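You operate a simulated robot arm through the tools that you are given. There is no shell and no other tool.

You are at the controls of a simulated two-armed robot. One attempt, no reset.

JOB
Put the vial tester on the top of the parts table away on the top of the red cart. Take the date clip on the top of the long grey bench and put it away on the shelf under the blue-backed bench. Take the 5 m clean cartridge from the top of the long grey bench and leave it on the middle shelf of the stock rack. Take the yellow pipe cap and leave it on the top shelf of the stock rack. Take the short hose with the largest size on its label from the top of the long grey bench and put it on the middle shelf of the stock rack. Turn the size knob of the crimp press to 13 mm. Fetch the white pad from the top shelf of the stock rack and set it on the middle shelf of the stock rack. Take the red tag and put it on the top of the nozzle table. Open the blue finishing drawer, fetch the blue band cup and set it in the inside of the blue finishing drawer and shut the drawer again. Put the blue pipe cap on the top of the long grey bench away on the shelf under the blue-backed bench. Take the 30 socket from the top of the grey hood and leave it on top of the rubber sanding block. Open the steel cabinet door. Do these in any order. Set down upright: vial tester, date clip, red tag, blue band cup, socket.
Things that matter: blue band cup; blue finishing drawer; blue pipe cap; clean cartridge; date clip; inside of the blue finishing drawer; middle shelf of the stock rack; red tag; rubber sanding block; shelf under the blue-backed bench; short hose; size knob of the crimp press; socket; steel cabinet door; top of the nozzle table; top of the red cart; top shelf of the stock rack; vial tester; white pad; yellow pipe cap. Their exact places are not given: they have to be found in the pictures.

It is judged by the outcome, as a careful person would: the job done as asked, and still so three seconds after it is handed in. It fails if anything else is knocked over, pushed out of place, dropped, spilled or broken. Lids that push on must go on centred and level and be pressed home; caps that screw on are set level and turned clockwise until they are tight.

ROBOT AND FRAMES
Two 7-joint arms with three-finger grippers on one trunk, on a base that drives. Base frame: it is fixed to the floor where the robot stands at the start and does not move with it; the origin is under the middle of the robot, x ahead of it, y to its left, z up. Lengths are in cm, angles in degrees, forces in N, time in s.
The left shoulder is at the start at [7, 14.6, 111.3], the right one opposite. With the tool pointing down near the work surface each hand reaches from about 30 to 68 cm from the robot's upright axis, wherever it stands, measured 20 degrees to its own side. Places, roughly: blue band cup (9x8x9 cm) [320, 320, 80]; blue finishing drawer [-80, 110, 70]; blue pipe cap (7x7x4 cm) [290, 330, 80]; clean cartridge [400, 325, 75]; date clip [400, 325, 75]; inside of the blue finishing drawer [-100, 120, 70]; middle shelf of the stock rack [590, 430, 70]; red tag [575, 425, 75]; rubber sanding block (5x7x4 cm) [60, -350, 100]; shelf under the blue-backed bench [470, 160, 40]; short hose [450, 325, 75]; size knob of the crimp press [470, 310, 80]; socket [100, -350, 100]; steel cabinet door [240, -410, 40]; top of the nozzle table [430, 30, 80]; top of the red cart [630, 270, 80]; top shelf of the stock rack [590, 430, 120]; vial tester [150, 350, 75]; white pad (8x6x3 cm) [530, 440, 120]; yellow pipe cap (6x5x4 cm) [440, 320, 80]. Payload 2.2 kg a hand.
The TCP of each hand is the grasp point between the finger pads, 2.8 cm short of the fingertips. In the tool frame z runs along the fingers and y along their closing line. Largest opening 10.2 cm; the body of the gripper starts 7.1 cm behind the TCP.
Orientation is that of the tool frame in the base frame, as [roll, pitch, yaw] about the fixed x, y, z axes, in that order (R = Rz(yaw) Ry(pitch) Rx(roll)). With the fingers straight down and closing along the base's y, the tool's x points along the base's -x, its y along +y and its z along -z.

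CONTROLS
- The arms move only by the tool servo_tool. It takes "left_moves", "right_moves" or both (then of equal length, played together; a hand with none holds still); each is a list of rows, each a list of 3 entries, a list of its own where there are three numbers: the shift along the tool's x, y, z in cm, then the turn, a rotation vector about the tool's x, y, z in degrees, then the gripper command, from -1 (shut) to 1 (fully open), values between in proportion. In form: [[[x, y, z], [wx, wy, wz], jaw], ...]. A call has 1 to 20 rows; each row shifts and turns the commanded pose from where the row before left it, along the tool's axes as they then stand. Each row takes 0.2 s and may step no farther than 5 cm and 8.6 degrees from the row before; otherwise, or with a gripper value out of range, the whole call is refused. Where a pose cannot be reached the arm comes as near as it can. A force on the tool above 40 N (or 10 N above the force at the start of the call, whichever is more), or a blocked arm, ends the call early, and 0.2 s more pass. Each finger halts on what it meets, pressing with about 41 N; the grip force reading is that of the motor and also rises with nothing between the fingers. The clock runs only during rows and for 0.2 s after the last one: add rows that do not move to give the fingers time. It gives the time, the measured TCP pose, the force on the tool (base axes), the opening and the grip force at its end, in the units of the frame above (readings bear some noise), with the torque about the TCP (base axes, N m) and any sound that the robot's microphone picked up.
- Cameras (640 x 400 px; columns grow to the right, rows downward): "scene" is now at [13.81, -1.06, 133.6]; the picture's right is [-0.11, -0.99, 0.00], its down [-0.60, 0.07, -0.80] and it looks along [0.79, -0.09, -0.61] (base axes); focal length 286 px, centre (320, 200). "left" rides on the left gripper at [7.2, 3.8, -8.6] in its tool frame; the picture's right is [-0.46, 0.89, 0.00], its down [-0.60, -0.32, -0.73] and it looks along [-0.65, -0.34, 0.68] (tool axes); focal length 256 px, centre (320, 200). "right" rides on the right gripper at [6.9, 4.4, -8.6] in its tool frame; the picture's right is [-0.53, 0.85, 0.00], its down [-0.58, -0.36, -0.73] and it looks along [-0.62, -0.39, 0.68] (tool axes); focal length 256 px, centre (320, 200).
- snapshot(camera): a new picture of that camera. It takes no simulated time.
- lift_body(by): slides the trunk up (or, below 0, down) by that many cm; the arms and the scene camera ride with it, the base frame stays. It gives what a move gives, with no picture.
- drive_base(legs): drives the robot by 1 to 6 legs, each [ahead, left, turn to the left] in cm, cm and degrees, along the robot's own axes; the way and the turn of a leg run together, so that a leg with both is an arc; at most 150 cm and 180 degrees a leg. The arms and the cameras ride along, it lands a little off, and it stops where it bumps. It gives what a move gives.
- aim_head(pan, tilt): turns the head with the scene camera to pan (to the left, within 86 degrees either way) and tilt (down, from -29 to 69), counted from straight ahead of the robot. It gives what a move gives.
- measure_at(camera, pixels): for up to 12 pixels [column, row] of the newest picture of that camera ("zoom" is the newest enlarged one), the place [x, y, z] in the base frame of the surface seen there, good to about 0.3 cm. It takes no simulated time.
- inspect(camera, box): a new picture of the part [left, top, right, bottom] of that camera's present view, enlarged. It takes no simulated time.
- job_done(): hands the job in; it is judged then, once.

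Unless the task says otherwise, let go and move clear before handing in.

The tools are called after "Emit:" as name(argument=value, ...) on one line, values as JSON. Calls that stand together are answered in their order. servo_tool: Moves the arms, as the interface text tells. Its arguments: {"type":"object","properties":{"left_moves":{"type":"array","items":{"type":"array"}},"right_moves":{"type":"array","items":{"type":"array"}}},"required":[]} The other tools are called the same way: lift_body (by) slides the trunk up or down; drive_base (legs) drives the base; aim_head (pan, tilt) turns the head that bears the scene camera; snapshot (camera) takes a picture; measure_at (camera, pixels) gives the place of the surface under pixels of a picture; inspect (camera, box) takes an enlarged picture of a part of a camera's view; job_done () hands the job in.

At the start:

```text
t: 0.0
left_tool_pos: [55.71, 18.36, 104.59]
left_ee_rot: [-179.9, 0.0, -179.9]
left_contact_force: [-0.7, 0.1, 0.2]
left_ft_torque: [-0.03, 0.02, -0.01]
left_gripper_width: 10.2
left_grasp_force: 0.0
right_tool_pos: [52.14, -24.0, 113.04]
right_ee_rot: [-180.0, 0.0, 180.0]
right_contact_force: [-0.1, -0.1, -0.4]
right_ft_torque: [-0.01, 0.03, -0.02]
right_gripper_width: 10.19
right_grasp_force: 0.1
trunk travel left (down, up): [-65.0, 29.0]
robot x, y, heading: [0.21, 0.21, -0.1]
head pan, tilt: [-6.3, 37.3]
```

scene: 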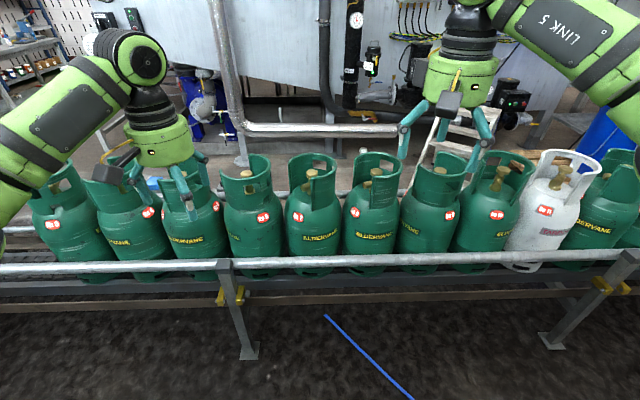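
right: 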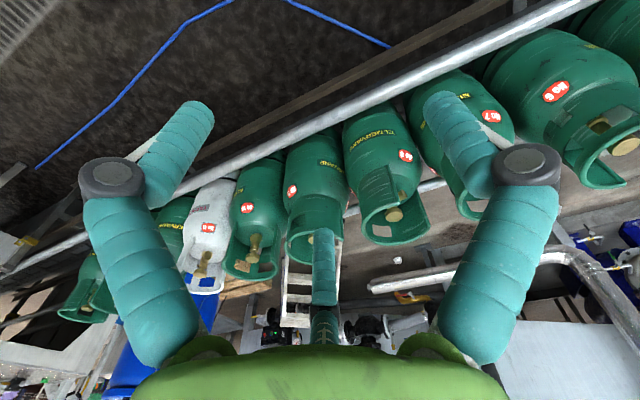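
left: 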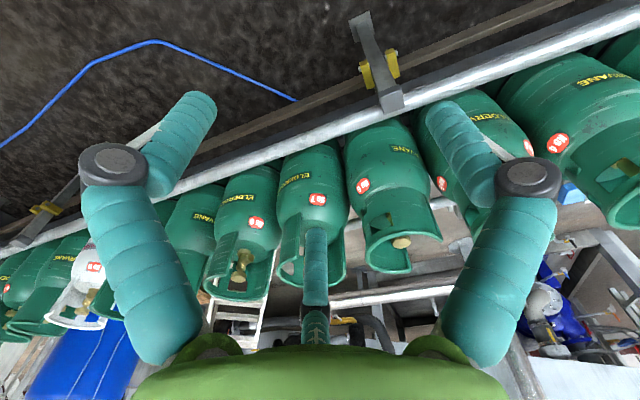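

The scene shows a conveyor with gas bottles directly ahead (rows 150-280), so I'll look around with the head to map the room first.

Emit:
aim_head(pan=60, tilt=15)

Emit:
snapshot(camera="scene")

Emit:
aim_head(pan=0, tilt=10)

Emit:
snapshot(camera="scene")

Emit:
aim_head(pan=-70, tilt=15)

Emit:
snapshot(camera="scene")

```text
t: 1.4
left_tool_pos: [55.72, 18.31, 104.62]
left_ee_rot: [-180.0, 0.0, 180.0]
left_contact_force: [-0.1, 0.0, 0.3]
left_ft_torque: [0.01, 0.01, -0.02]
left_gripper_width: 10.21
left_grasp_force: 0.0
right_tool_pos: [51.97, -23.92, 113.16]
right_ee_rot: [-180.0, 0.0, 179.9]
right_contact_force: [1.2, -0.1, -0.4]
right_ft_torque: [-0.03, -0.01, 0.0]
right_gripper_width: 10.2
right_grasp_force: 0.2
trunk travel left (down, up): [-65.0, 29.0]
robot x, y, heading: [-0.04, 0.07, 0.2]
head pan, tilt: [60.0, 15.0]
```

```text
taken
```

scene: 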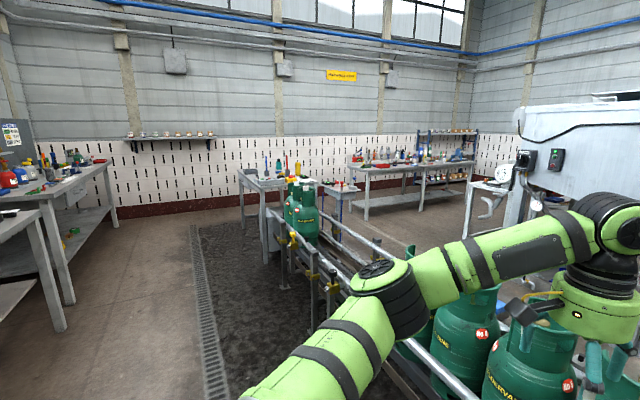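

```text
t: 2.7
left_tool_pos: [55.65, 18.41, 104.58]
left_ee_rot: [180.0, 0.1, -180.0]
left_contact_force: [1.3, 0.2, -0.8]
left_ft_torque: [0.0, 0.03, -0.04]
left_gripper_width: 10.17
left_grasp_force: 0.1
right_tool_pos: [52.01, -23.96, 113.05]
right_ee_rot: [179.9, 0.1, 180.0]
right_contact_force: [0.4, 0.9, 0.4]
right_ft_torque: [-0.01, 0.02, -0.02]
right_gripper_width: 10.17
right_grasp_force: 0.1
trunk travel left (down, up): [-65.0, 29.0]
robot x, y, heading: [-0.15, 0.08, -0.0]
head pan, tilt: [0.0, 10.0]
```

```text
taken
```

scene: 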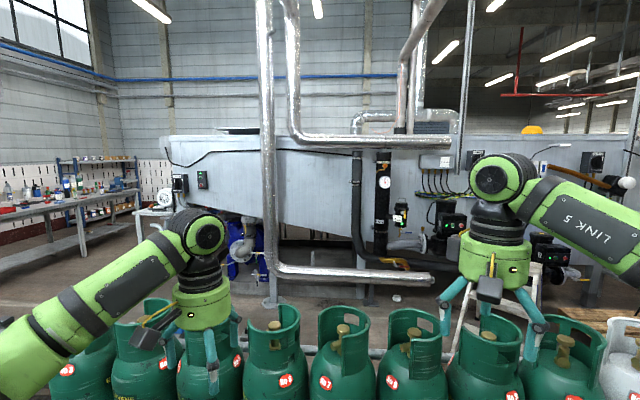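

```text
t: 4.1
left_tool_pos: [55.78, 18.41, 104.56]
left_ee_rot: [-180.0, 0.0, -179.9]
left_contact_force: [-0.2, 0.0, -0.7]
left_ft_torque: [0.01, 0.0, -0.02]
left_gripper_width: 10.2
left_grasp_force: 0.0
right_tool_pos: [52.07, -23.89, 113.08]
right_ee_rot: [179.9, 0.1, 180.0]
right_contact_force: [-0.7, -0.1, -0.5]
right_ft_torque: [0.03, 0.0, -0.01]
right_gripper_width: 10.24
right_grasp_force: 0.0
trunk travel left (down, up): [-65.0, 29.0]
robot x, y, heading: [-0.05, 0.07, -0.1]
head pan, tilt: [-70.0, 15.0]
```

```text
taken
```

scene: 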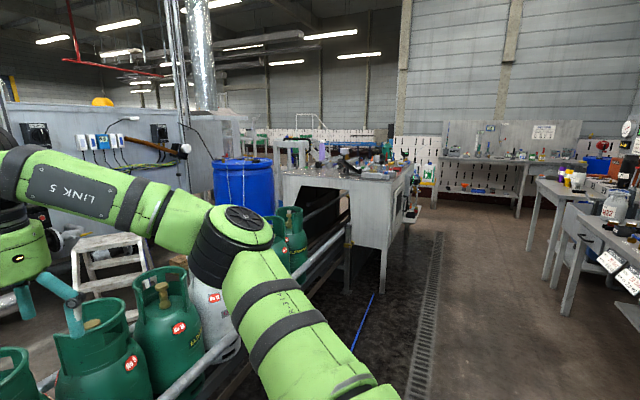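

The views show the conveyor along y ahead, tables up left (x>150, y~330) and the hood on the right. I'll look at the remaining directions and measure a few key points.

Emit:
measure_at(camera="scene", pixels=[[385, 165], [345, 160], [400, 260], [375, 300], [480, 155], [545, 180], [590, 215], [610, 250], [430, 170], [245, 180], [350, 240], [300, 220]])

Emit:
aim_head(pan=86, tilt=15)

Emit:
snapshot(camera="scene")

Emit:
measure_at(camera="scene", pixels=[[30, 215], [60, 190], [60, 300], [100, 215], [255, 180], [300, 200], [380, 170], [425, 180], [250, 320], [350, 320], [450, 300], [400, 250]])

Emit:
aim_head(pan=-86, tilt=15)

Emit:
snapshot(camera="scene")

```text
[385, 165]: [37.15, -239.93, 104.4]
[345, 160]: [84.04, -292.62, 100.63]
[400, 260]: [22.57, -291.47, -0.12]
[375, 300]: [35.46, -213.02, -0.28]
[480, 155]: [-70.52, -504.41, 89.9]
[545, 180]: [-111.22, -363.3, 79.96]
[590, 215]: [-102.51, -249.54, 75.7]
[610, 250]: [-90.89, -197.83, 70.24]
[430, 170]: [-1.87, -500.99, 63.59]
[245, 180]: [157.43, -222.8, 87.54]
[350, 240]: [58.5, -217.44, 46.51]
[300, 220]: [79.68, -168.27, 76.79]
```

```text
t: 6.5
left_tool_pos: [55.66, 18.43, 104.48]
left_ee_rot: [180.0, 0.0, 180.0]
left_contact_force: [-0.7, 0.5, -0.1]
left_ft_torque: [0.01, -0.02, 0.0]
left_gripper_width: 10.19
left_grasp_force: 0.2
right_tool_pos: [51.99, -23.83, 113.04]
right_ee_rot: [179.9, 0.0, -179.9]
right_contact_force: [0.3, 0.0, -0.1]
right_ft_torque: [-0.02, -0.02, 0.03]
right_gripper_width: 10.2
right_grasp_force: 0.1
trunk travel left (down, up): [-65.0, 29.0]
robot x, y, heading: [0.07, -0.09, 0.0]
head pan, tilt: [85.9, 15.0]
```

```text
taken
```

scene: 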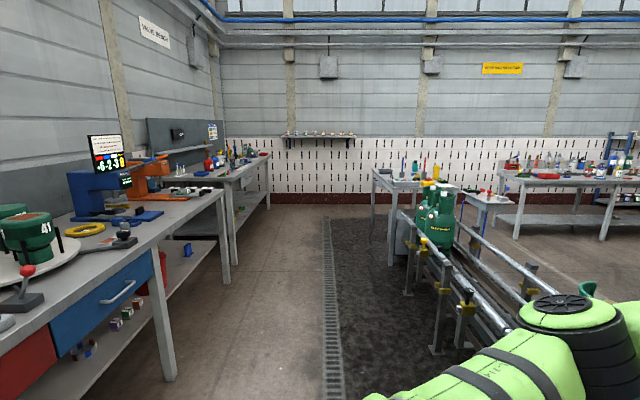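

```text
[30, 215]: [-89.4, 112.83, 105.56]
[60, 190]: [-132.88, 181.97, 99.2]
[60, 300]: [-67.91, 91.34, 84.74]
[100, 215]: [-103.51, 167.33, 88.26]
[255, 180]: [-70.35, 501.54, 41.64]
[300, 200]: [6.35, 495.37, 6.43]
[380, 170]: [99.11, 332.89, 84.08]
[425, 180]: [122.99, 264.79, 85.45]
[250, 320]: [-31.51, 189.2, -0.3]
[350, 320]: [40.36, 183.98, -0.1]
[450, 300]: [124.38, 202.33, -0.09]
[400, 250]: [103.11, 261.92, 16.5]
```

```text
t: 9.1
left_tool_pos: [55.7, 18.27, 104.64]
left_ee_rot: [180.0, -0.1, 179.9]
left_contact_force: [-0.1, 0.7, 0.5]
left_ft_torque: [-0.01, -0.02, 0.0]
left_gripper_width: 10.21
left_grasp_force: 0.1
right_tool_pos: [51.93, -23.85, 113.05]
right_ee_rot: [-179.9, 0.0, -179.9]
right_contact_force: [0.0, -0.1, 0.3]
right_ft_torque: [0.01, -0.01, 0.0]
right_gripper_width: 10.2
right_grasp_force: 0.0
trunk travel left (down, up): [-65.0, 29.0]
robot x, y, heading: [-0.32, 0.41, 0.1]
head pan, tilt: [-85.9, 15.0]
```

```text
taken
```

scene: 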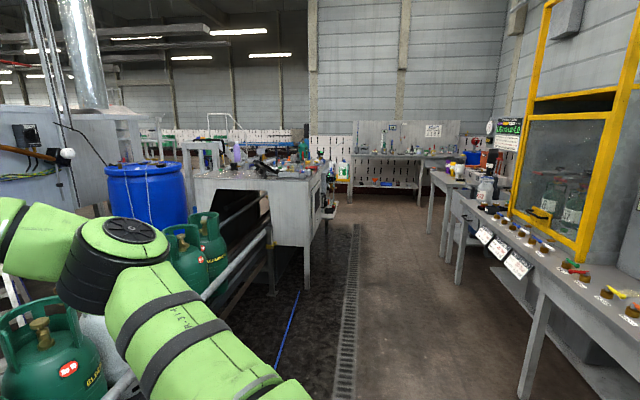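

The blue drawer is on the bench at my left rear (pixel 115,300 in the left view); most of the work lies at x>150, y~330. I'll raise the trunk for an overview and look left-ahead.

Emit:
lift_body(by=28)

Emit:
aim_head(pan=50, tilt=15)

Emit:
snapshot(camera="scene")

Emit:
inspect(camera="scene", box=[280, 100, 540, 260])

Emit:
aim_head(pan=0, tilt=45)

Emit:
snapshot(camera="scene")

```text
t: 11.9
left_tool_pos: [55.75, 18.48, 132.54]
left_ee_rot: [-180.0, 0.1, -180.0]
left_contact_force: [-0.6, 0.2, 0.3]
left_ft_torque: [-0.02, 0.01, 0.04]
left_gripper_width: 10.2
left_grasp_force: 0.0
right_tool_pos: [52.08, -24.0, 141.07]
right_ee_rot: [180.0, -0.1, 179.9]
right_contact_force: [0.2, 0.7, -0.6]
right_ft_torque: [-0.01, -0.01, 0.04]
right_gripper_width: 10.2
right_grasp_force: 0.0
trunk travel left (down, up): [-93.0, 1.0]
robot x, y, heading: [0.14, 0.21, -0.1]
head pan, tilt: [-85.9, 15.0]
```

```text
t: 14.1
left_tool_pos: [55.64, 18.43, 132.74]
left_ee_rot: [180.0, 0.1, 180.0]
left_contact_force: [-0.1, -0.1, -0.2]
left_ft_torque: [0.0, 0.01, 0.01]
left_gripper_width: 10.19
left_grasp_force: 0.0
right_tool_pos: [51.93, -23.87, 140.98]
right_ee_rot: [-179.9, 0.0, -180.0]
right_contact_force: [-0.5, 0.0, 0.6]
right_ft_torque: [-0.01, 0.02, -0.01]
right_gripper_width: 10.19
right_grasp_force: 0.0
trunk travel left (down, up): [-93.0, 1.0]
robot x, y, heading: [-0.12, 0.07, -0.2]
head pan, tilt: [50.0, 15.0]
```

```text
taken
```

scene: 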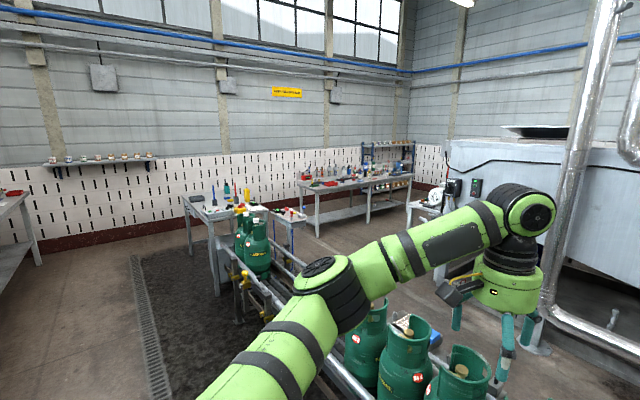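

```text
2.46 times, centred on (410, 180) of scene
```

zoom: 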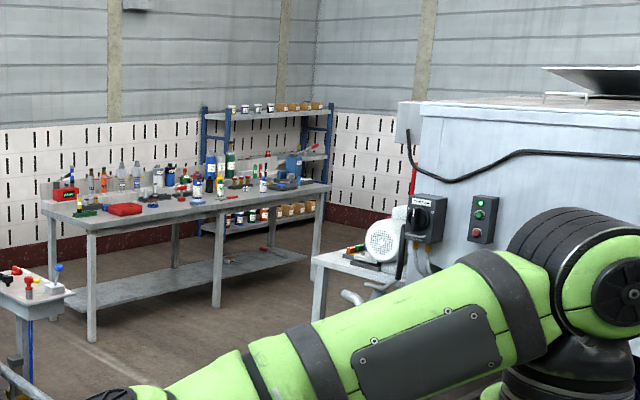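

```text
t: 15.3
left_tool_pos: [55.74, 18.3, 132.69]
left_ee_rot: [-180.0, 0.0, 179.9]
left_contact_force: [-0.5, -0.2, 0.2]
left_ft_torque: [0.0, -0.01, 0.0]
left_gripper_width: 10.2
left_grasp_force: 0.1
right_tool_pos: [52.08, -23.79, 141.07]
right_ee_rot: [-180.0, 0.0, -180.0]
right_contact_force: [-0.7, 0.3, -0.4]
right_ft_torque: [0.02, 0.02, 0.0]
right_gripper_width: 10.2
right_grasp_force: 0.1
trunk travel left (down, up): [-93.0, 1.0]
robot x, y, heading: [0.18, 0.05, 0.0]
head pan, tilt: [0.0, 45.0]
```

```text
taken
```

scene: 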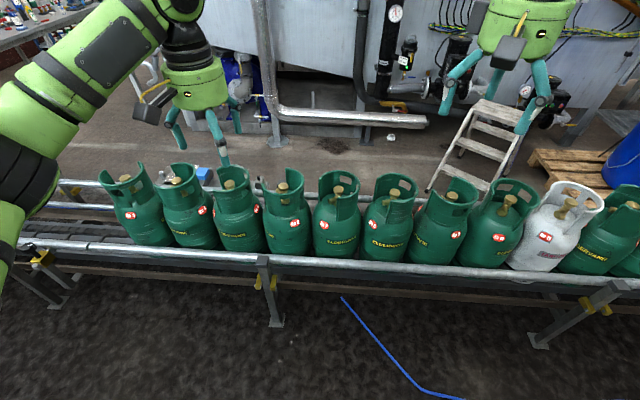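

I'll measure the conveyor's edges here, then the tables in the left-ahead view to map obstacles.

Emit:
measure_at(camera="scene", pixels=[[300, 272], [50, 240], [620, 285], [275, 325], [540, 345], [60, 300], [120, 180], [570, 190], [420, 170], [480, 105], [620, 160], [345, 297]])

Emit:
aim_head(pan=50, tilt=15)

Emit:
snapshot(camera="scene")

Emit:
measure_at(camera="scene", pixels=[[187, 200], [240, 212], [275, 212], [305, 215], [300, 182], [415, 180], [318, 235], [220, 290], [430, 205], [190, 253], [265, 250], [375, 145]])

Emit:
inspect(camera="scene", box=[160, 160, 320, 260])

```text
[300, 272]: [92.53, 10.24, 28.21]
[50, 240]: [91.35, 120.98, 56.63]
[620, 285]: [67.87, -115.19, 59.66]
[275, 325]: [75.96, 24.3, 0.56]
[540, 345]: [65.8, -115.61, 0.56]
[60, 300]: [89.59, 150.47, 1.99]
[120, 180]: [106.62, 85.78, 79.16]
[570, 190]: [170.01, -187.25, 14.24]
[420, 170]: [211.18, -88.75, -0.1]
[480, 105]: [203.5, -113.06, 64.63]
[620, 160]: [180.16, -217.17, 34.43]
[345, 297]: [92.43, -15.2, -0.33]
```

```text
t: 16.5
left_tool_pos: [55.67, 18.34, 132.52]
left_ee_rot: [180.0, 0.0, 180.0]
left_contact_force: [0.2, 0.2, -0.3]
left_ft_torque: [-0.02, 0.0, -0.01]
left_gripper_width: 10.21
left_grasp_force: 0.1
right_tool_pos: [51.96, -23.82, 141.12]
right_ee_rot: [180.0, 0.0, 180.0]
right_contact_force: [0.1, 0.1, -0.3]
right_ft_torque: [-0.01, 0.0, 0.01]
right_gripper_width: 10.2
right_grasp_force: 0.1
trunk travel left (down, up): [-93.0, 1.0]
robot x, y, heading: [-0.37, -0.37, 0.3]
head pan, tilt: [50.0, 15.0]
```

```text
taken
```

scene: 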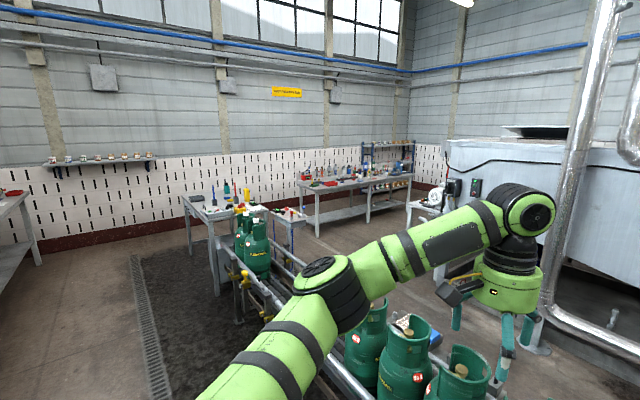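

```text
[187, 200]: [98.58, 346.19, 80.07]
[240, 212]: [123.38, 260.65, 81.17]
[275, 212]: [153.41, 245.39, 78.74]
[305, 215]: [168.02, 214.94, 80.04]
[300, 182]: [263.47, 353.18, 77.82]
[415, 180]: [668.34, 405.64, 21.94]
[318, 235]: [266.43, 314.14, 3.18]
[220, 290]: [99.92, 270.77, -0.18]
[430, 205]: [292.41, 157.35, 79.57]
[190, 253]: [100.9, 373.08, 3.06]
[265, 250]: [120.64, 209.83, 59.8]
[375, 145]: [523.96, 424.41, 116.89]
```

```text
4.00 times, centred on (240, 210) of scene
```

zoom: 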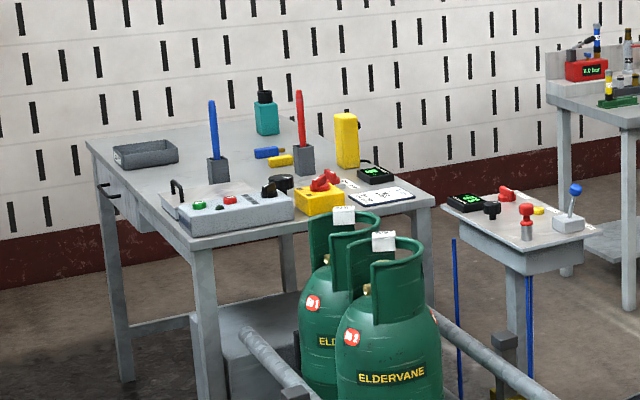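

The parts table spans about x 98–170, y 270–385, with an open aisle at x~0. I'll turn left and drive up the aisle toward y≈300 first.

Emit:
drive_base(legs=[[0, 0, 90], [150, 0, 0], [140, -20, 0]])

Emit:
aim_head(pan=-60, tilt=25)

Emit:
snapshot(camera="scene")

Emit:
aim_head(pan=-30, tilt=15)

Emit:
snapshot(camera="scene")

```text
t: 34.3
left_tool_pos: [-8.96, 341.67, 132.68]
left_ee_rot: [-179.9, 0.0, -88.1]
left_contact_force: [-0.9, 0.4, -0.2]
left_ft_torque: [0.06, 0.01, -0.02]
left_gripper_width: 10.21
left_grasp_force: 0.1
right_tool_pos: [33.5, 339.24, 141.17]
right_ee_rot: [-179.9, 0.1, -88.1]
right_contact_force: [-0.5, -0.8, 0.9]
right_ft_torque: [0.03, -0.01, 0.0]
right_gripper_width: 10.2
right_grasp_force: 0.0
trunk travel left (down, up): [-93.0, 1.0]
robot x, y, heading: [11.23, 286.66, 92.0]
head pan, tilt: [50.0, 15.0]
```

```text
t: 36.1
left_tool_pos: [-8.9, 341.65, 132.62]
left_ee_rot: [180.0, 0.1, -88.1]
left_contact_force: [-0.7, 0.1, 0.3]
left_ft_torque: [0.0, 0.01, 0.0]
left_gripper_width: 10.23
left_grasp_force: 0.1
right_tool_pos: [33.47, 339.4, 141.0]
right_ee_rot: [-180.0, 0.0, -88.1]
right_contact_force: [-0.1, 0.0, 0.2]
right_ft_torque: [0.0, 0.01, -0.02]
right_gripper_width: 10.2
right_grasp_force: 0.1
trunk travel left (down, up): [-93.0, 1.0]
robot x, y, heading: [11.21, 286.71, 91.9]
head pan, tilt: [-60.0, 25.0]
```

```text
taken
```

scene: 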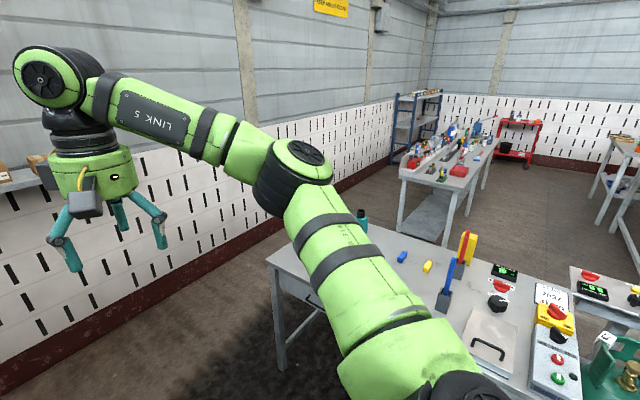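

```text
t: 37.1
left_tool_pos: [-9.02, 341.83, 132.73]
left_ee_rot: [180.0, 0.1, -88.1]
left_contact_force: [0.1, 0.8, 0.0]
left_ft_torque: [0.02, 0.01, -0.01]
left_gripper_width: 10.2
left_grasp_force: 0.2
right_tool_pos: [33.47, 339.38, 141.11]
right_ee_rot: [179.9, -0.1, -88.1]
right_contact_force: [-0.1, 0.5, -0.1]
right_ft_torque: [0.0, -0.02, 0.01]
right_gripper_width: 10.18
right_grasp_force: 0.0
trunk travel left (down, up): [-93.0, 1.0]
robot x, y, heading: [11.22, 286.79, 91.8]
head pan, tilt: [-30.0, 15.0]
```

```text
taken
```

scene: 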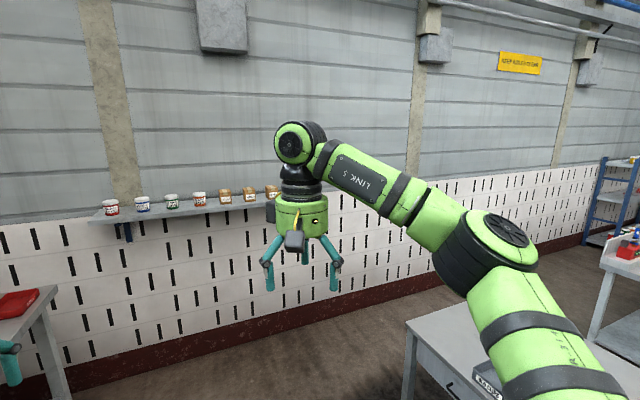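

The aisle is clear and the hands are at z>130, above the table items. I'll turn right in place to face the parts table and look at it.

Emit:
drive_base(legs=[[0, 0, -92]])

Emit:
aim_head(pan=15, tilt=25)

Emit:
snapshot(camera="scene")

```text
t: 41.4
left_tool_pos: [66.81, 305.67, 132.61]
left_ee_rot: [-179.9, 0.0, -179.4]
left_contact_force: [-0.9, 0.3, -1.0]
left_ft_torque: [0.01, 0.02, 0.03]
left_gripper_width: 10.23
left_grasp_force: 0.1
right_tool_pos: [63.56, 263.44, 141.11]
right_ee_rot: [-179.9, 0.0, -179.4]
right_contact_force: [-0.2, 0.4, 0.5]
right_ft_torque: [0.01, -0.03, 0.02]
right_gripper_width: 10.19
right_grasp_force: 0.1
trunk travel left (down, up): [-93.0, 1.0]
robot x, y, heading: [11.68, 286.63, 0.8]
head pan, tilt: [-30.0, 15.0]
```

```text
t: 42.5
left_tool_pos: [66.72, 305.75, 132.54]
left_ee_rot: [-179.9, 0.0, -179.4]
left_contact_force: [-0.9, -0.3, 0.3]
left_ft_torque: [-0.02, -0.02, 0.01]
left_gripper_width: 10.21
left_grasp_force: 0.1
right_tool_pos: [63.53, 263.36, 141.09]
right_ee_rot: [-180.0, 0.0, -179.3]
right_contact_force: [-0.8, 0.2, -0.2]
right_ft_torque: [0.01, 0.0, 0.02]
right_gripper_width: 10.19
right_grasp_force: 0.1
trunk travel left (down, up): [-93.0, 1.0]
robot x, y, heading: [11.25, 286.35, 0.9]
head pan, tilt: [15.0, 25.0]
```

```text
taken
```

scene: 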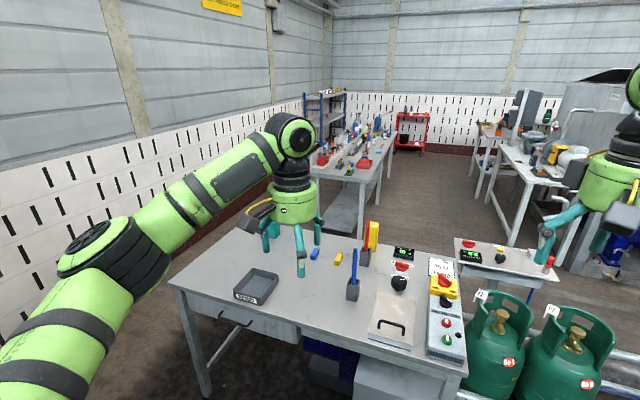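

I can now see the whole table; I'll zoom in on its items to identify the vial tester.

Emit:
inspect(camera="scene", box=[340, 215, 500, 365])

Emit:
inspect(camera="scene", box=[290, 80, 610, 280])

```text
2.67 times, centred on (420, 290) of scene
```

zoom: 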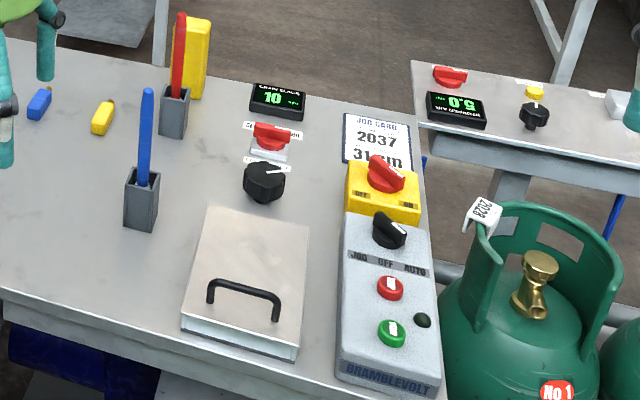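

```text
2.00 times, centred on (450, 180) of scene
```

zoom: 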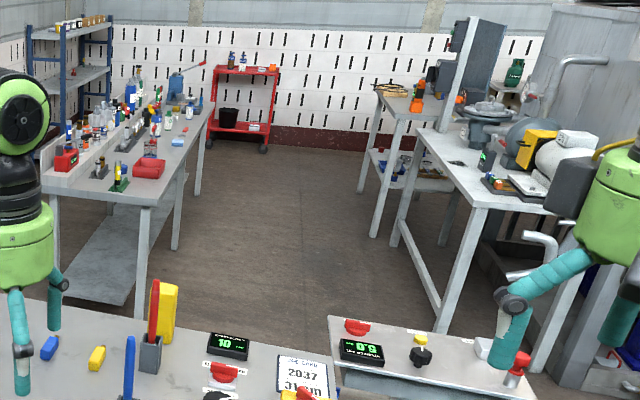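

Candidates are the yellow upright device (371,235) and small items; I'll measure their places.

Emit:
measure_at(camera="scene", pixels=[[373, 235], [365, 237], [315, 253], [338, 258], [352, 285], [365, 258], [405, 252], [270, 285], [285, 318], [180, 290], [265, 227], [445, 262]])

Emit:
inspect(camera="scene", box=[250, 210, 390, 300])

Emit:
snapshot(camera="left")

```text
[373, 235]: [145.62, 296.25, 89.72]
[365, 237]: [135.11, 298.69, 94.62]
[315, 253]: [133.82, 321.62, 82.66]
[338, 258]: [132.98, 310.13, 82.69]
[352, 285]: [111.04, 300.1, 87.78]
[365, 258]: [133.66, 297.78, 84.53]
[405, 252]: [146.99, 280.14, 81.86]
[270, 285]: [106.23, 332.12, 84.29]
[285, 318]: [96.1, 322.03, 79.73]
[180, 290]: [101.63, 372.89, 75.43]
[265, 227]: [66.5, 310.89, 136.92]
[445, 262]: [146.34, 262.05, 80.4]
```

```text
4.44 times, centred on (320, 255) of scene
```

zoom: 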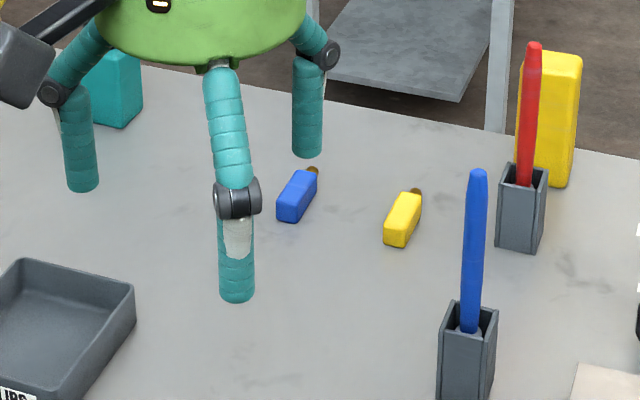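

```text
taken
```

left: 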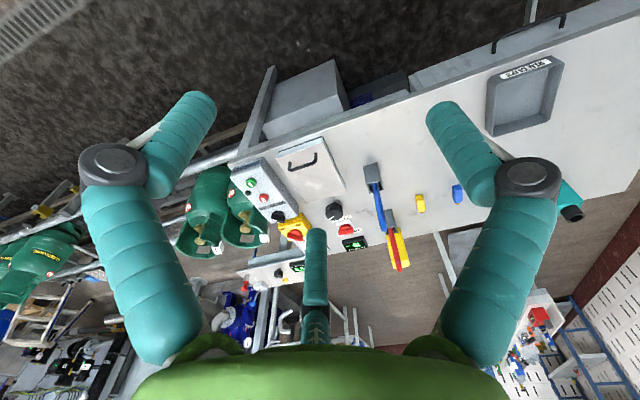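

A teal item sits behind the gripper (pixel 110,90 of the zoom), near the given (150,350). I'll sidestep left along the table's far side and look again.

Emit:
drive_base(legs=[[0, 140, 0]])

Emit:
aim_head(pan=-25, tilt=25)

Emit:
snapshot(camera="scene")

Emit:
inspect(camera="scene", box=[200, 150, 440, 300])

```text
t: 49.6
left_tool_pos: [64.73, 447.86, 132.62]
left_ee_rot: [-179.9, 0.0, -179.0]
left_contact_force: [0.1, -0.9, 0.5]
left_ft_torque: [0.0, 0.02, 0.01]
left_gripper_width: 10.2
left_grasp_force: 0.1
right_tool_pos: [61.62, 405.4, 141.12]
right_ee_rot: [180.0, 0.1, -179.1]
right_contact_force: [-0.1, -0.3, 0.2]
right_ft_torque: [0.02, 0.0, 0.04]
right_gripper_width: 10.21
right_grasp_force: 0.1
trunk travel left (down, up): [-93.0, 1.0]
robot x, y, heading: [9.31, 428.49, 0.8]
head pan, tilt: [15.0, 25.0]
```

```text
t: 50.6
left_tool_pos: [64.63, 447.77, 132.65]
left_ee_rot: [-179.9, 0.0, -179.1]
left_contact_force: [0.3, -0.4, 0.1]
left_ft_torque: [-0.02, 0.0, 0.02]
left_gripper_width: 10.2
left_grasp_force: 0.1
right_tool_pos: [61.47, 405.43, 141.2]
right_ee_rot: [-180.0, -0.1, -179.1]
right_contact_force: [-0.8, 1.0, 0.1]
right_ft_torque: [0.02, -0.01, 0.04]
right_gripper_width: 10.18
right_grasp_force: 0.1
trunk travel left (down, up): [-93.0, 1.0]
robot x, y, heading: [9.29, 428.59, 1.0]
head pan, tilt: [-25.0, 25.0]
```

```text
taken
```

scene: 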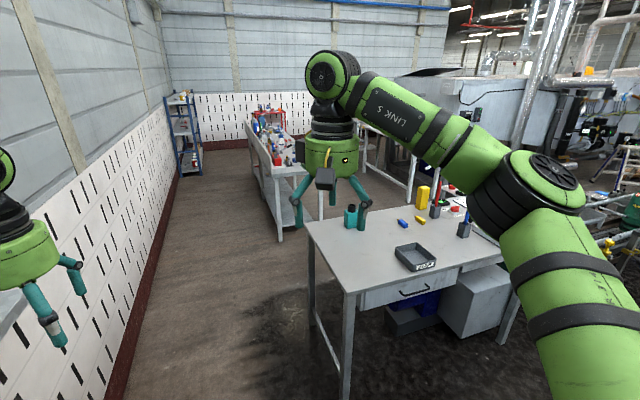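

```text
2.67 times, centred on (320, 225) of scene
```

zoom: 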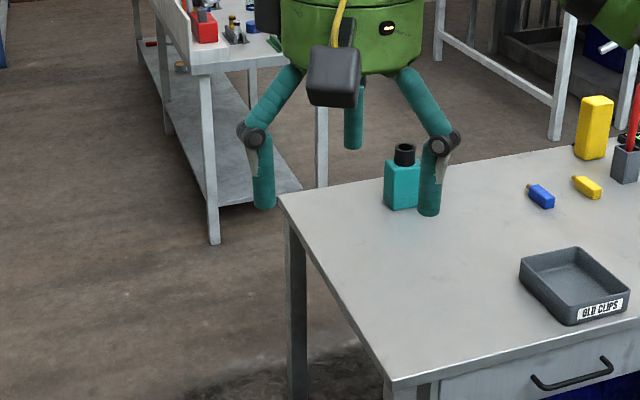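

The teal block with a black open neck (zoom 402,182) stands near (150,350) and is likely the vial tester. I'll measure it and the table, and then drive past to the far side.

Emit:
measure_at(camera="scene", pixels=[[350, 218], [350, 207], [308, 222], [350, 290], [420, 198], [280, 235], [248, 123], [300, 165], [183, 170], [190, 175], [270, 110]])

```text
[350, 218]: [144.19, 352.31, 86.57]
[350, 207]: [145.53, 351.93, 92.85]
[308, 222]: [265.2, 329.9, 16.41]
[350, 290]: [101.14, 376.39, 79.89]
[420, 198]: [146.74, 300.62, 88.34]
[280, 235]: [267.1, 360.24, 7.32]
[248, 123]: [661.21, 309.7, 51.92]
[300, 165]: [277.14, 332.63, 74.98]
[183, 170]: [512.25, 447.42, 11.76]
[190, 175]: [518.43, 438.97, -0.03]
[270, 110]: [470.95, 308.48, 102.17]
```

The tester is at about (145,352), top of neck ~93, table top ~80. I'll drive to x≈225 beyond the table, turn to face −x, and look.

Emit:
drive_base(legs=[[140, 0, 0], [78, 0, 0], [0, 0, -180]])

Emit:
aim_head(pan=30, tilt=40)

Emit:
snapshot(camera="scene")

```text
t: 68.9
left_tool_pos: [172.71, 414.86, 132.66]
left_ee_rot: [-179.9, 0.1, -0.1]
left_contact_force: [0.5, 0.2, -0.5]
left_ft_torque: [0.02, 0.0, 0.0]
left_gripper_width: 10.21
left_grasp_force: 0.0
right_tool_pos: [176.39, 457.13, 141.18]
right_ee_rot: [-180.0, 0.0, -0.1]
right_contact_force: [0.8, 0.3, 0.1]
right_ft_torque: [-0.02, -0.05, 0.01]
right_gripper_width: 10.19
right_grasp_force: 0.0
trunk travel left (down, up): [-93.0, 1.0]
robot x, y, heading: [228.42, 433.76, 180.0]
head pan, tilt: [-25.0, 25.0]
```

```text
t: 70.1
left_tool_pos: [172.69, 414.97, 132.63]
left_ee_rot: [179.9, -0.1, 0.0]
left_contact_force: [-0.7, -0.4, -0.9]
left_ft_torque: [-0.02, 0.0, -0.01]
left_gripper_width: 10.22
left_grasp_force: 0.0
right_tool_pos: [176.35, 457.29, 141.09]
right_ee_rot: [-180.0, 0.0, 0.0]
right_contact_force: [-0.9, -0.3, -0.1]
right_ft_torque: [-0.05, 0.01, 0.02]
right_gripper_width: 10.22
right_grasp_force: 0.1
trunk travel left (down, up): [-93.0, 1.0]
robot x, y, heading: [228.38, 433.38, 179.7]
head pan, tilt: [30.0, 40.0]
```

```text
taken
```

scene: 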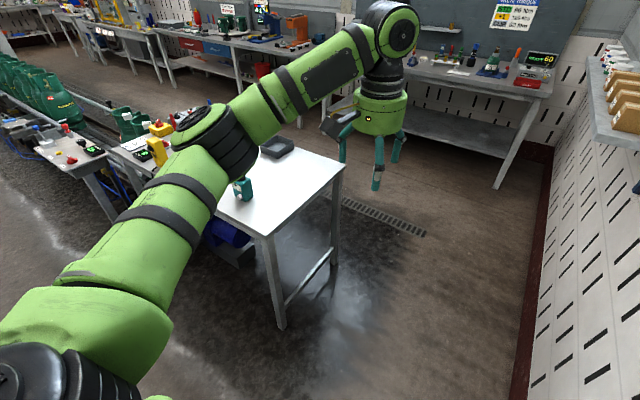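

I'll measure the table's near corner and the tester from this side.

Emit:
measure_at(camera="scene", pixels=[[270, 233], [344, 166], [240, 187], [238, 200], [225, 215], [280, 325], [600, 140], [520, 290]])

Emit:
inspect(camera="scene", box=[180, 150, 340, 250])

```text
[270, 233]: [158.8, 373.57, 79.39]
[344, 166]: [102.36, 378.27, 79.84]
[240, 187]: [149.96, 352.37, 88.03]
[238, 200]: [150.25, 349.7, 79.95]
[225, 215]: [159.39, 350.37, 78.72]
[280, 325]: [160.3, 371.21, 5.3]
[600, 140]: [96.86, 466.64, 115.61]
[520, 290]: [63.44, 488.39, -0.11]
```

```text
4.00 times, centred on (260, 200) of scene
```

zoom: 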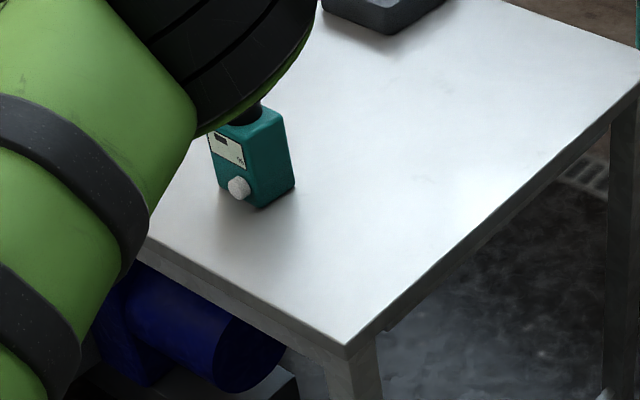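

The tester stands about (147,351) with its display facing +x; table corner at (159,374). I'll shift left 63 and ahead 25 so that the left hand comes above it.

Emit:
drive_base(legs=[[0, 63, 0], [25, 0, 0]])

Emit:
snapshot(camera="left")

Emit:
aim_head(pan=15, tilt=55)

Emit:
snapshot(camera="scene")

```text
t: 75.0
left_tool_pos: [147.96, 352.51, 132.95]
left_ee_rot: [179.9, 0.2, -0.3]
left_contact_force: [0.1, 0.6, 0.5]
left_ft_torque: [-0.01, 0.04, 0.03]
left_gripper_width: 10.2
left_grasp_force: 0.2
right_tool_pos: [151.98, 394.88, 141.23]
right_ee_rot: [-180.0, 0.2, -0.5]
right_contact_force: [0.6, 0.4, 0.5]
right_ft_torque: [0.01, 0.02, 0.02]
right_gripper_width: 10.2
right_grasp_force: 0.1
trunk travel left (down, up): [-93.0, 1.0]
robot x, y, heading: [203.44, 370.79, 179.7]
head pan, tilt: [30.0, 40.0]
```

```text
taken
```

left: 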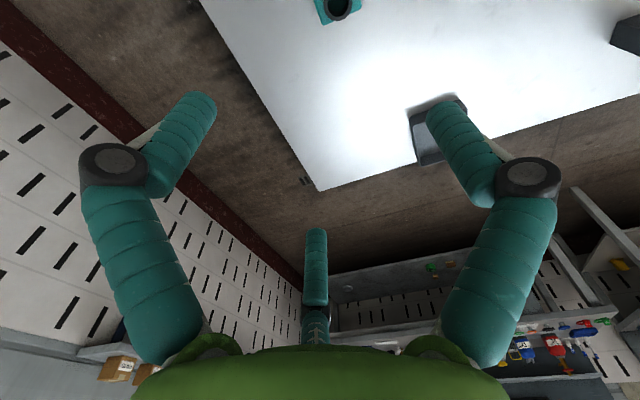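

```text
t: 75.8
left_tool_pos: [147.65, 352.7, 132.86]
left_ee_rot: [180.0, 0.0, -0.4]
left_contact_force: [-0.2, -0.5, -1.1]
left_ft_torque: [-0.02, 0.02, -0.01]
left_gripper_width: 10.18
left_grasp_force: 0.0
right_tool_pos: [151.58, 394.82, 141.27]
right_ee_rot: [-180.0, 0.0, -0.4]
right_contact_force: [0.2, -0.7, 0.0]
right_ft_torque: [0.03, 0.03, 0.03]
right_gripper_width: 10.22
right_grasp_force: 0.0
trunk travel left (down, up): [-93.0, 1.0]
robot x, y, heading: [203.72, 370.66, 179.7]
head pan, tilt: [15.0, 55.0]
```

```text
taken
```

scene: 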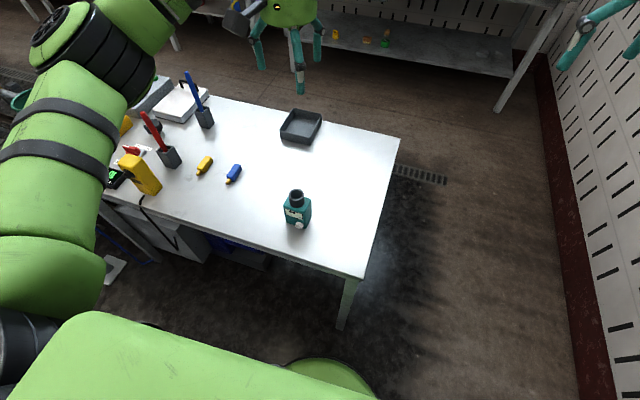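

The tester is in clear view at (297,207). I'll zoom in and measure its faces.

Emit:
inspect(camera="scene", box=[265, 175, 329, 239])

Emit:
measure_at(camera="scene", pixels=[[297, 206], [286, 208], [308, 207], [297, 226], [297, 218], [299, 229], [296, 194], [310, 200], [286, 199], [310, 218]])

```text
6.25 times, centred on (297, 207) of scene
```

zoom: 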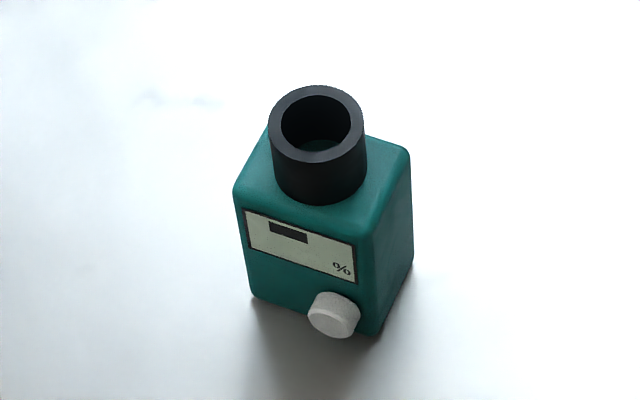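

```text
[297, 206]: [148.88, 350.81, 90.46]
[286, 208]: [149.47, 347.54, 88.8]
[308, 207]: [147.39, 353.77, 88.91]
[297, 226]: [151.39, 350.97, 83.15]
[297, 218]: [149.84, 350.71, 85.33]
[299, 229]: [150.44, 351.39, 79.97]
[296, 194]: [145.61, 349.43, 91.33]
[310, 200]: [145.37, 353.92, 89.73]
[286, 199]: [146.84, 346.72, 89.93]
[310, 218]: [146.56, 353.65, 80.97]
```

Emit:
measure_at(camera="zoom", pixels=[[242, 198], [365, 240], [404, 155], [268, 140], [250, 295], [365, 328], [410, 265], [318, 90], [318, 158], [275, 125], [360, 125], [385, 270]])

```text
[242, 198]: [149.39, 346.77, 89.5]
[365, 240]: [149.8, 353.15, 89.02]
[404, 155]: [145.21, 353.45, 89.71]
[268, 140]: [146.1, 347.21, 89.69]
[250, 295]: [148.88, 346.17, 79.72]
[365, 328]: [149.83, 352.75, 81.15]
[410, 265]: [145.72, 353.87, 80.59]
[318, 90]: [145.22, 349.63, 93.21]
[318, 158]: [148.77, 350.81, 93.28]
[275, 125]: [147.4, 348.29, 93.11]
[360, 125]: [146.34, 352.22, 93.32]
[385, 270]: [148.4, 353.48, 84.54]
```

The tester body is 6.6 × 4.6 cm, centred (147.3,350.1), body top 89.7, neck top 93.3. I'll align the left hand over it and lower the trunk by 30.

Emit:
servo_tool(left_moves=[[[-0.3, 2.5, 0], [0, 0, 3.5], 1], [[0, 0, 0], [0, 0, 0], 1]])

Emit:
lift_body(by=-30)

Emit:
snapshot(camera="scene")

Emit:
snapshot(camera="left")

```text
t: 76.4
left_tool_pos: [147.25, 350.07, 132.97]
left_ee_rot: [-180.0, -0.1, -3.9]
left_contact_force: [-0.7, 0.3, 1.1]
left_ft_torque: [0.02, 0.0, 0.04]
left_gripper_width: 10.23
left_grasp_force: 0.1
right_tool_pos: [151.69, 394.89, 141.11]
right_ee_rot: [-180.0, 0.1, -0.4]
right_contact_force: [1.0, 0.5, 0.0]
right_ft_torque: [-0.01, 0.0, 0.0]
right_gripper_width: 10.23
right_grasp_force: 0.1
trunk travel left (down, up): [-93.0, 1.0]
robot x, y, heading: [203.5, 370.33, 179.6]
head pan, tilt: [15.0, 55.0]
```

```text
t: 79.4
left_tool_pos: [147.15, 350.12, 102.91]
left_ee_rot: [179.9, 0.0, -3.9]
left_contact_force: [0.6, 1.0, -0.3]
left_ft_torque: [-0.01, -0.01, 0.01]
left_gripper_width: 10.21
left_grasp_force: 0.1
right_tool_pos: [151.6, 394.7, 111.22]
right_ee_rot: [-180.0, 0.1, -0.3]
right_contact_force: [0.0, 0.5, 0.2]
right_ft_torque: [0.0, 0.02, 0.0]
right_gripper_width: 10.21
right_grasp_force: 0.0
trunk travel left (down, up): [-63.0, 31.0]
robot x, y, heading: [203.67, 370.41, 179.4]
head pan, tilt: [15.0, 55.0]
```

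```text
taken
```

scene: 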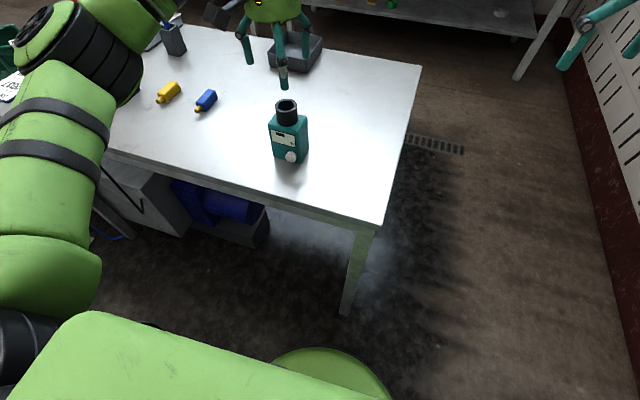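

```text
taken
```

left: 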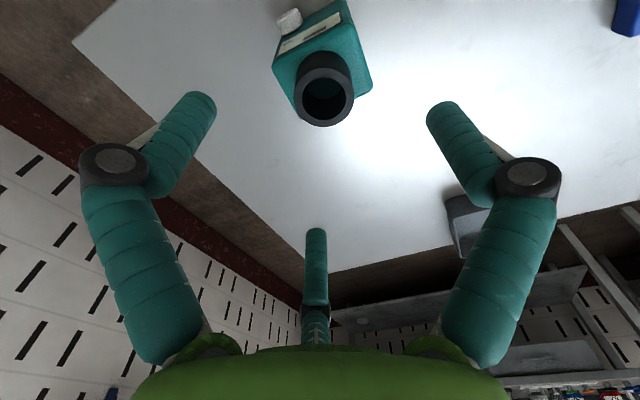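

The wrist picture shows three finger-like limbs (left ~165,250, right ~510,250, middle 315,270), unlike the two-finger description. Before gripping I'll close the right hand in free air and watch how it moves.

Emit:
snapshot(camera="right")

Emit:
servo_tool(right_moves=[[[0, 0, 0], [0, 0, 0], -1], [[0, 0, 0], [0, 0, 0], -1], [[0, 0, 0], [0, 0, 0], -1], [[0, 0, 0], [0, 0, 0], -1]])

Emit:
snapshot(camera="right")

Emit:
aim_head(pan=-20, tilt=40)

Emit:
snapshot(camera="scene")

```text
taken
```

right: 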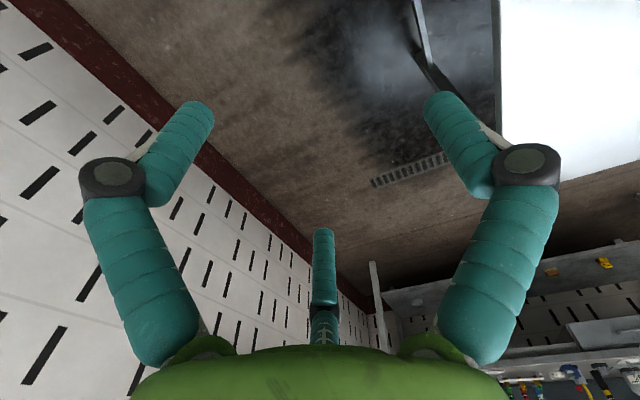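

```text
t: 80.4
left_tool_pos: [147.34, 350.15, 102.85]
left_ee_rot: [179.9, 0.1, -3.9]
left_contact_force: [0.8, 0.5, -0.4]
left_ft_torque: [-0.01, 0.05, 0.01]
left_gripper_width: 10.19
left_grasp_force: 0.1
right_tool_pos: [151.66, 394.72, 111.18]
right_ee_rot: [-180.0, 0.0, -0.5]
right_contact_force: [0.0, 0.2, -0.3]
right_ft_torque: [0.0, -0.05, 0.0]
right_gripper_width: 0.18
right_grasp_force: 31.4
trunk travel left (down, up): [-63.0, 31.0]
robot x, y, heading: [203.27, 371.12, 179.5]
head pan, tilt: [15.0, 55.0]
```

```text
taken
```

right: 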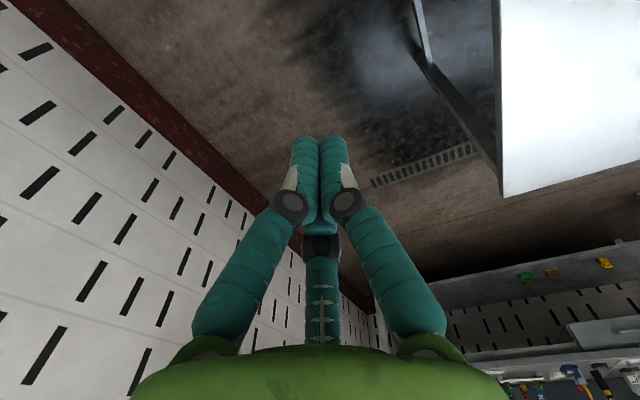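

```text
t: 81.4
left_tool_pos: [147.18, 350.14, 102.74]
left_ee_rot: [180.0, 0.0, -3.9]
left_contact_force: [-1.0, 0.8, -0.3]
left_ft_torque: [0.0, -0.01, 0.0]
left_gripper_width: 10.2
left_grasp_force: 0.1
right_tool_pos: [151.49, 394.8, 111.2]
right_ee_rot: [-180.0, -0.1, -0.4]
right_contact_force: [0.3, -0.5, -0.3]
right_ft_torque: [0.02, -0.01, 0.03]
right_gripper_width: 0.2
right_grasp_force: 31.1
trunk travel left (down, up): [-63.0, 31.0]
robot x, y, heading: [203.11, 370.89, 179.7]
head pan, tilt: [-20.0, 40.0]
```

```text
taken
```

scene: 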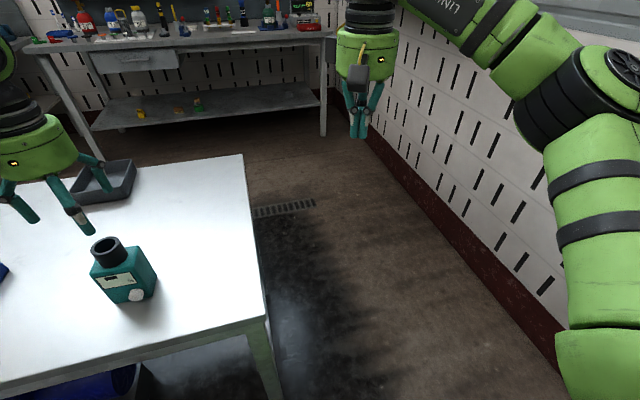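

All three drawn limbs close to the centre on the tool axis, so a centred grasp along y is workable. The tester is directly below the left hand; I'll descend 15 cm in steps.

Emit:
servo_tool(left_moves=[[[0, 0, 3], [0, 0, 0], 1], [[0, 0, 3], [0, 0, 0], 1], [[0, 0, 3], [0, 0, 0], 1], [[0, 0, 3], [0, 0, 0], 1], [[0, 0, 2.5], [0, 0, 0], 1], [[0, 0, 0], [0, 0, 0], 1]])

Emit:
snapshot(camera="left")

Emit:
aim_head(pan=15, tilt=50)

Emit:
inspect(camera="scene", box=[200, 30, 400, 180])

```text
t: 82.8
left_tool_pos: [147.38, 350.12, 88.3]
left_ee_rot: [180.0, 0.0, -4.0]
left_contact_force: [-0.2, 0.1, 0.4]
left_ft_torque: [0.03, -0.04, -0.01]
left_gripper_width: 10.22
left_grasp_force: 0.1
right_tool_pos: [151.67, 394.79, 111.06]
right_ee_rot: [180.0, 0.0, -0.4]
right_contact_force: [-0.2, -0.4, -0.6]
right_ft_torque: [-0.01, 0.03, -0.01]
right_gripper_width: 0.24
right_grasp_force: 31.6
trunk travel left (down, up): [-63.0, 31.0]
robot x, y, heading: [203.39, 370.63, 179.5]
head pan, tilt: [-20.0, 40.0]
```

```text
taken
```

left: 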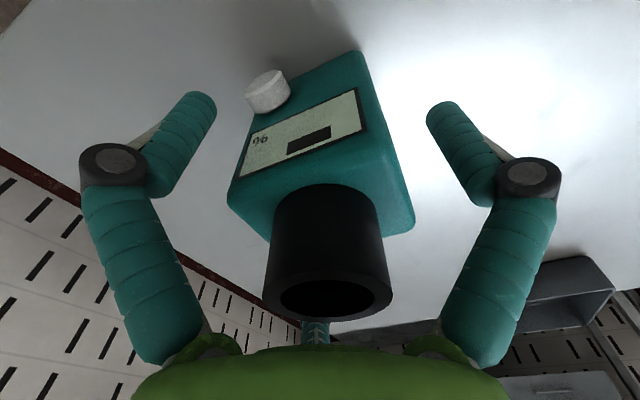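

```text
t: 83.8
left_tool_pos: [147.34, 350.07, 88.33]
left_ee_rot: [-179.9, 0.0, -3.9]
left_contact_force: [0.1, 0.4, 0.3]
left_ft_torque: [-0.01, 0.02, 0.04]
left_gripper_width: 10.18
left_grasp_force: 0.1
right_tool_pos: [151.57, 394.82, 111.11]
right_ee_rot: [-179.9, 0.0, -0.4]
right_contact_force: [-0.5, 0.8, -0.7]
right_ft_torque: [0.0, -0.02, 0.01]
right_gripper_width: 0.2
right_grasp_force: 31.5
trunk travel left (down, up): [-63.0, 31.0]
robot x, y, heading: [203.45, 370.65, 179.5]
head pan, tilt: [15.0, 50.0]
```

```text
2.67 times, centred on (300, 105) of scene
```

zoom: 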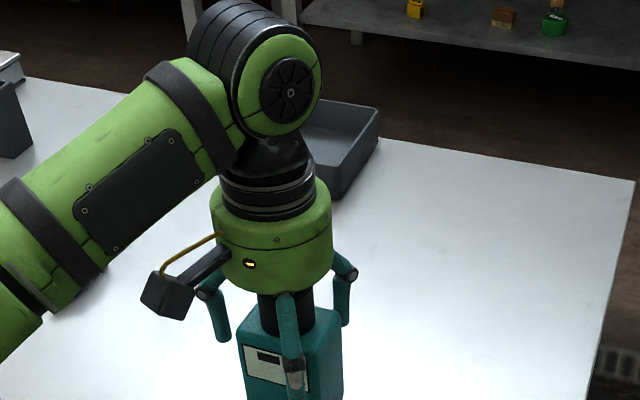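

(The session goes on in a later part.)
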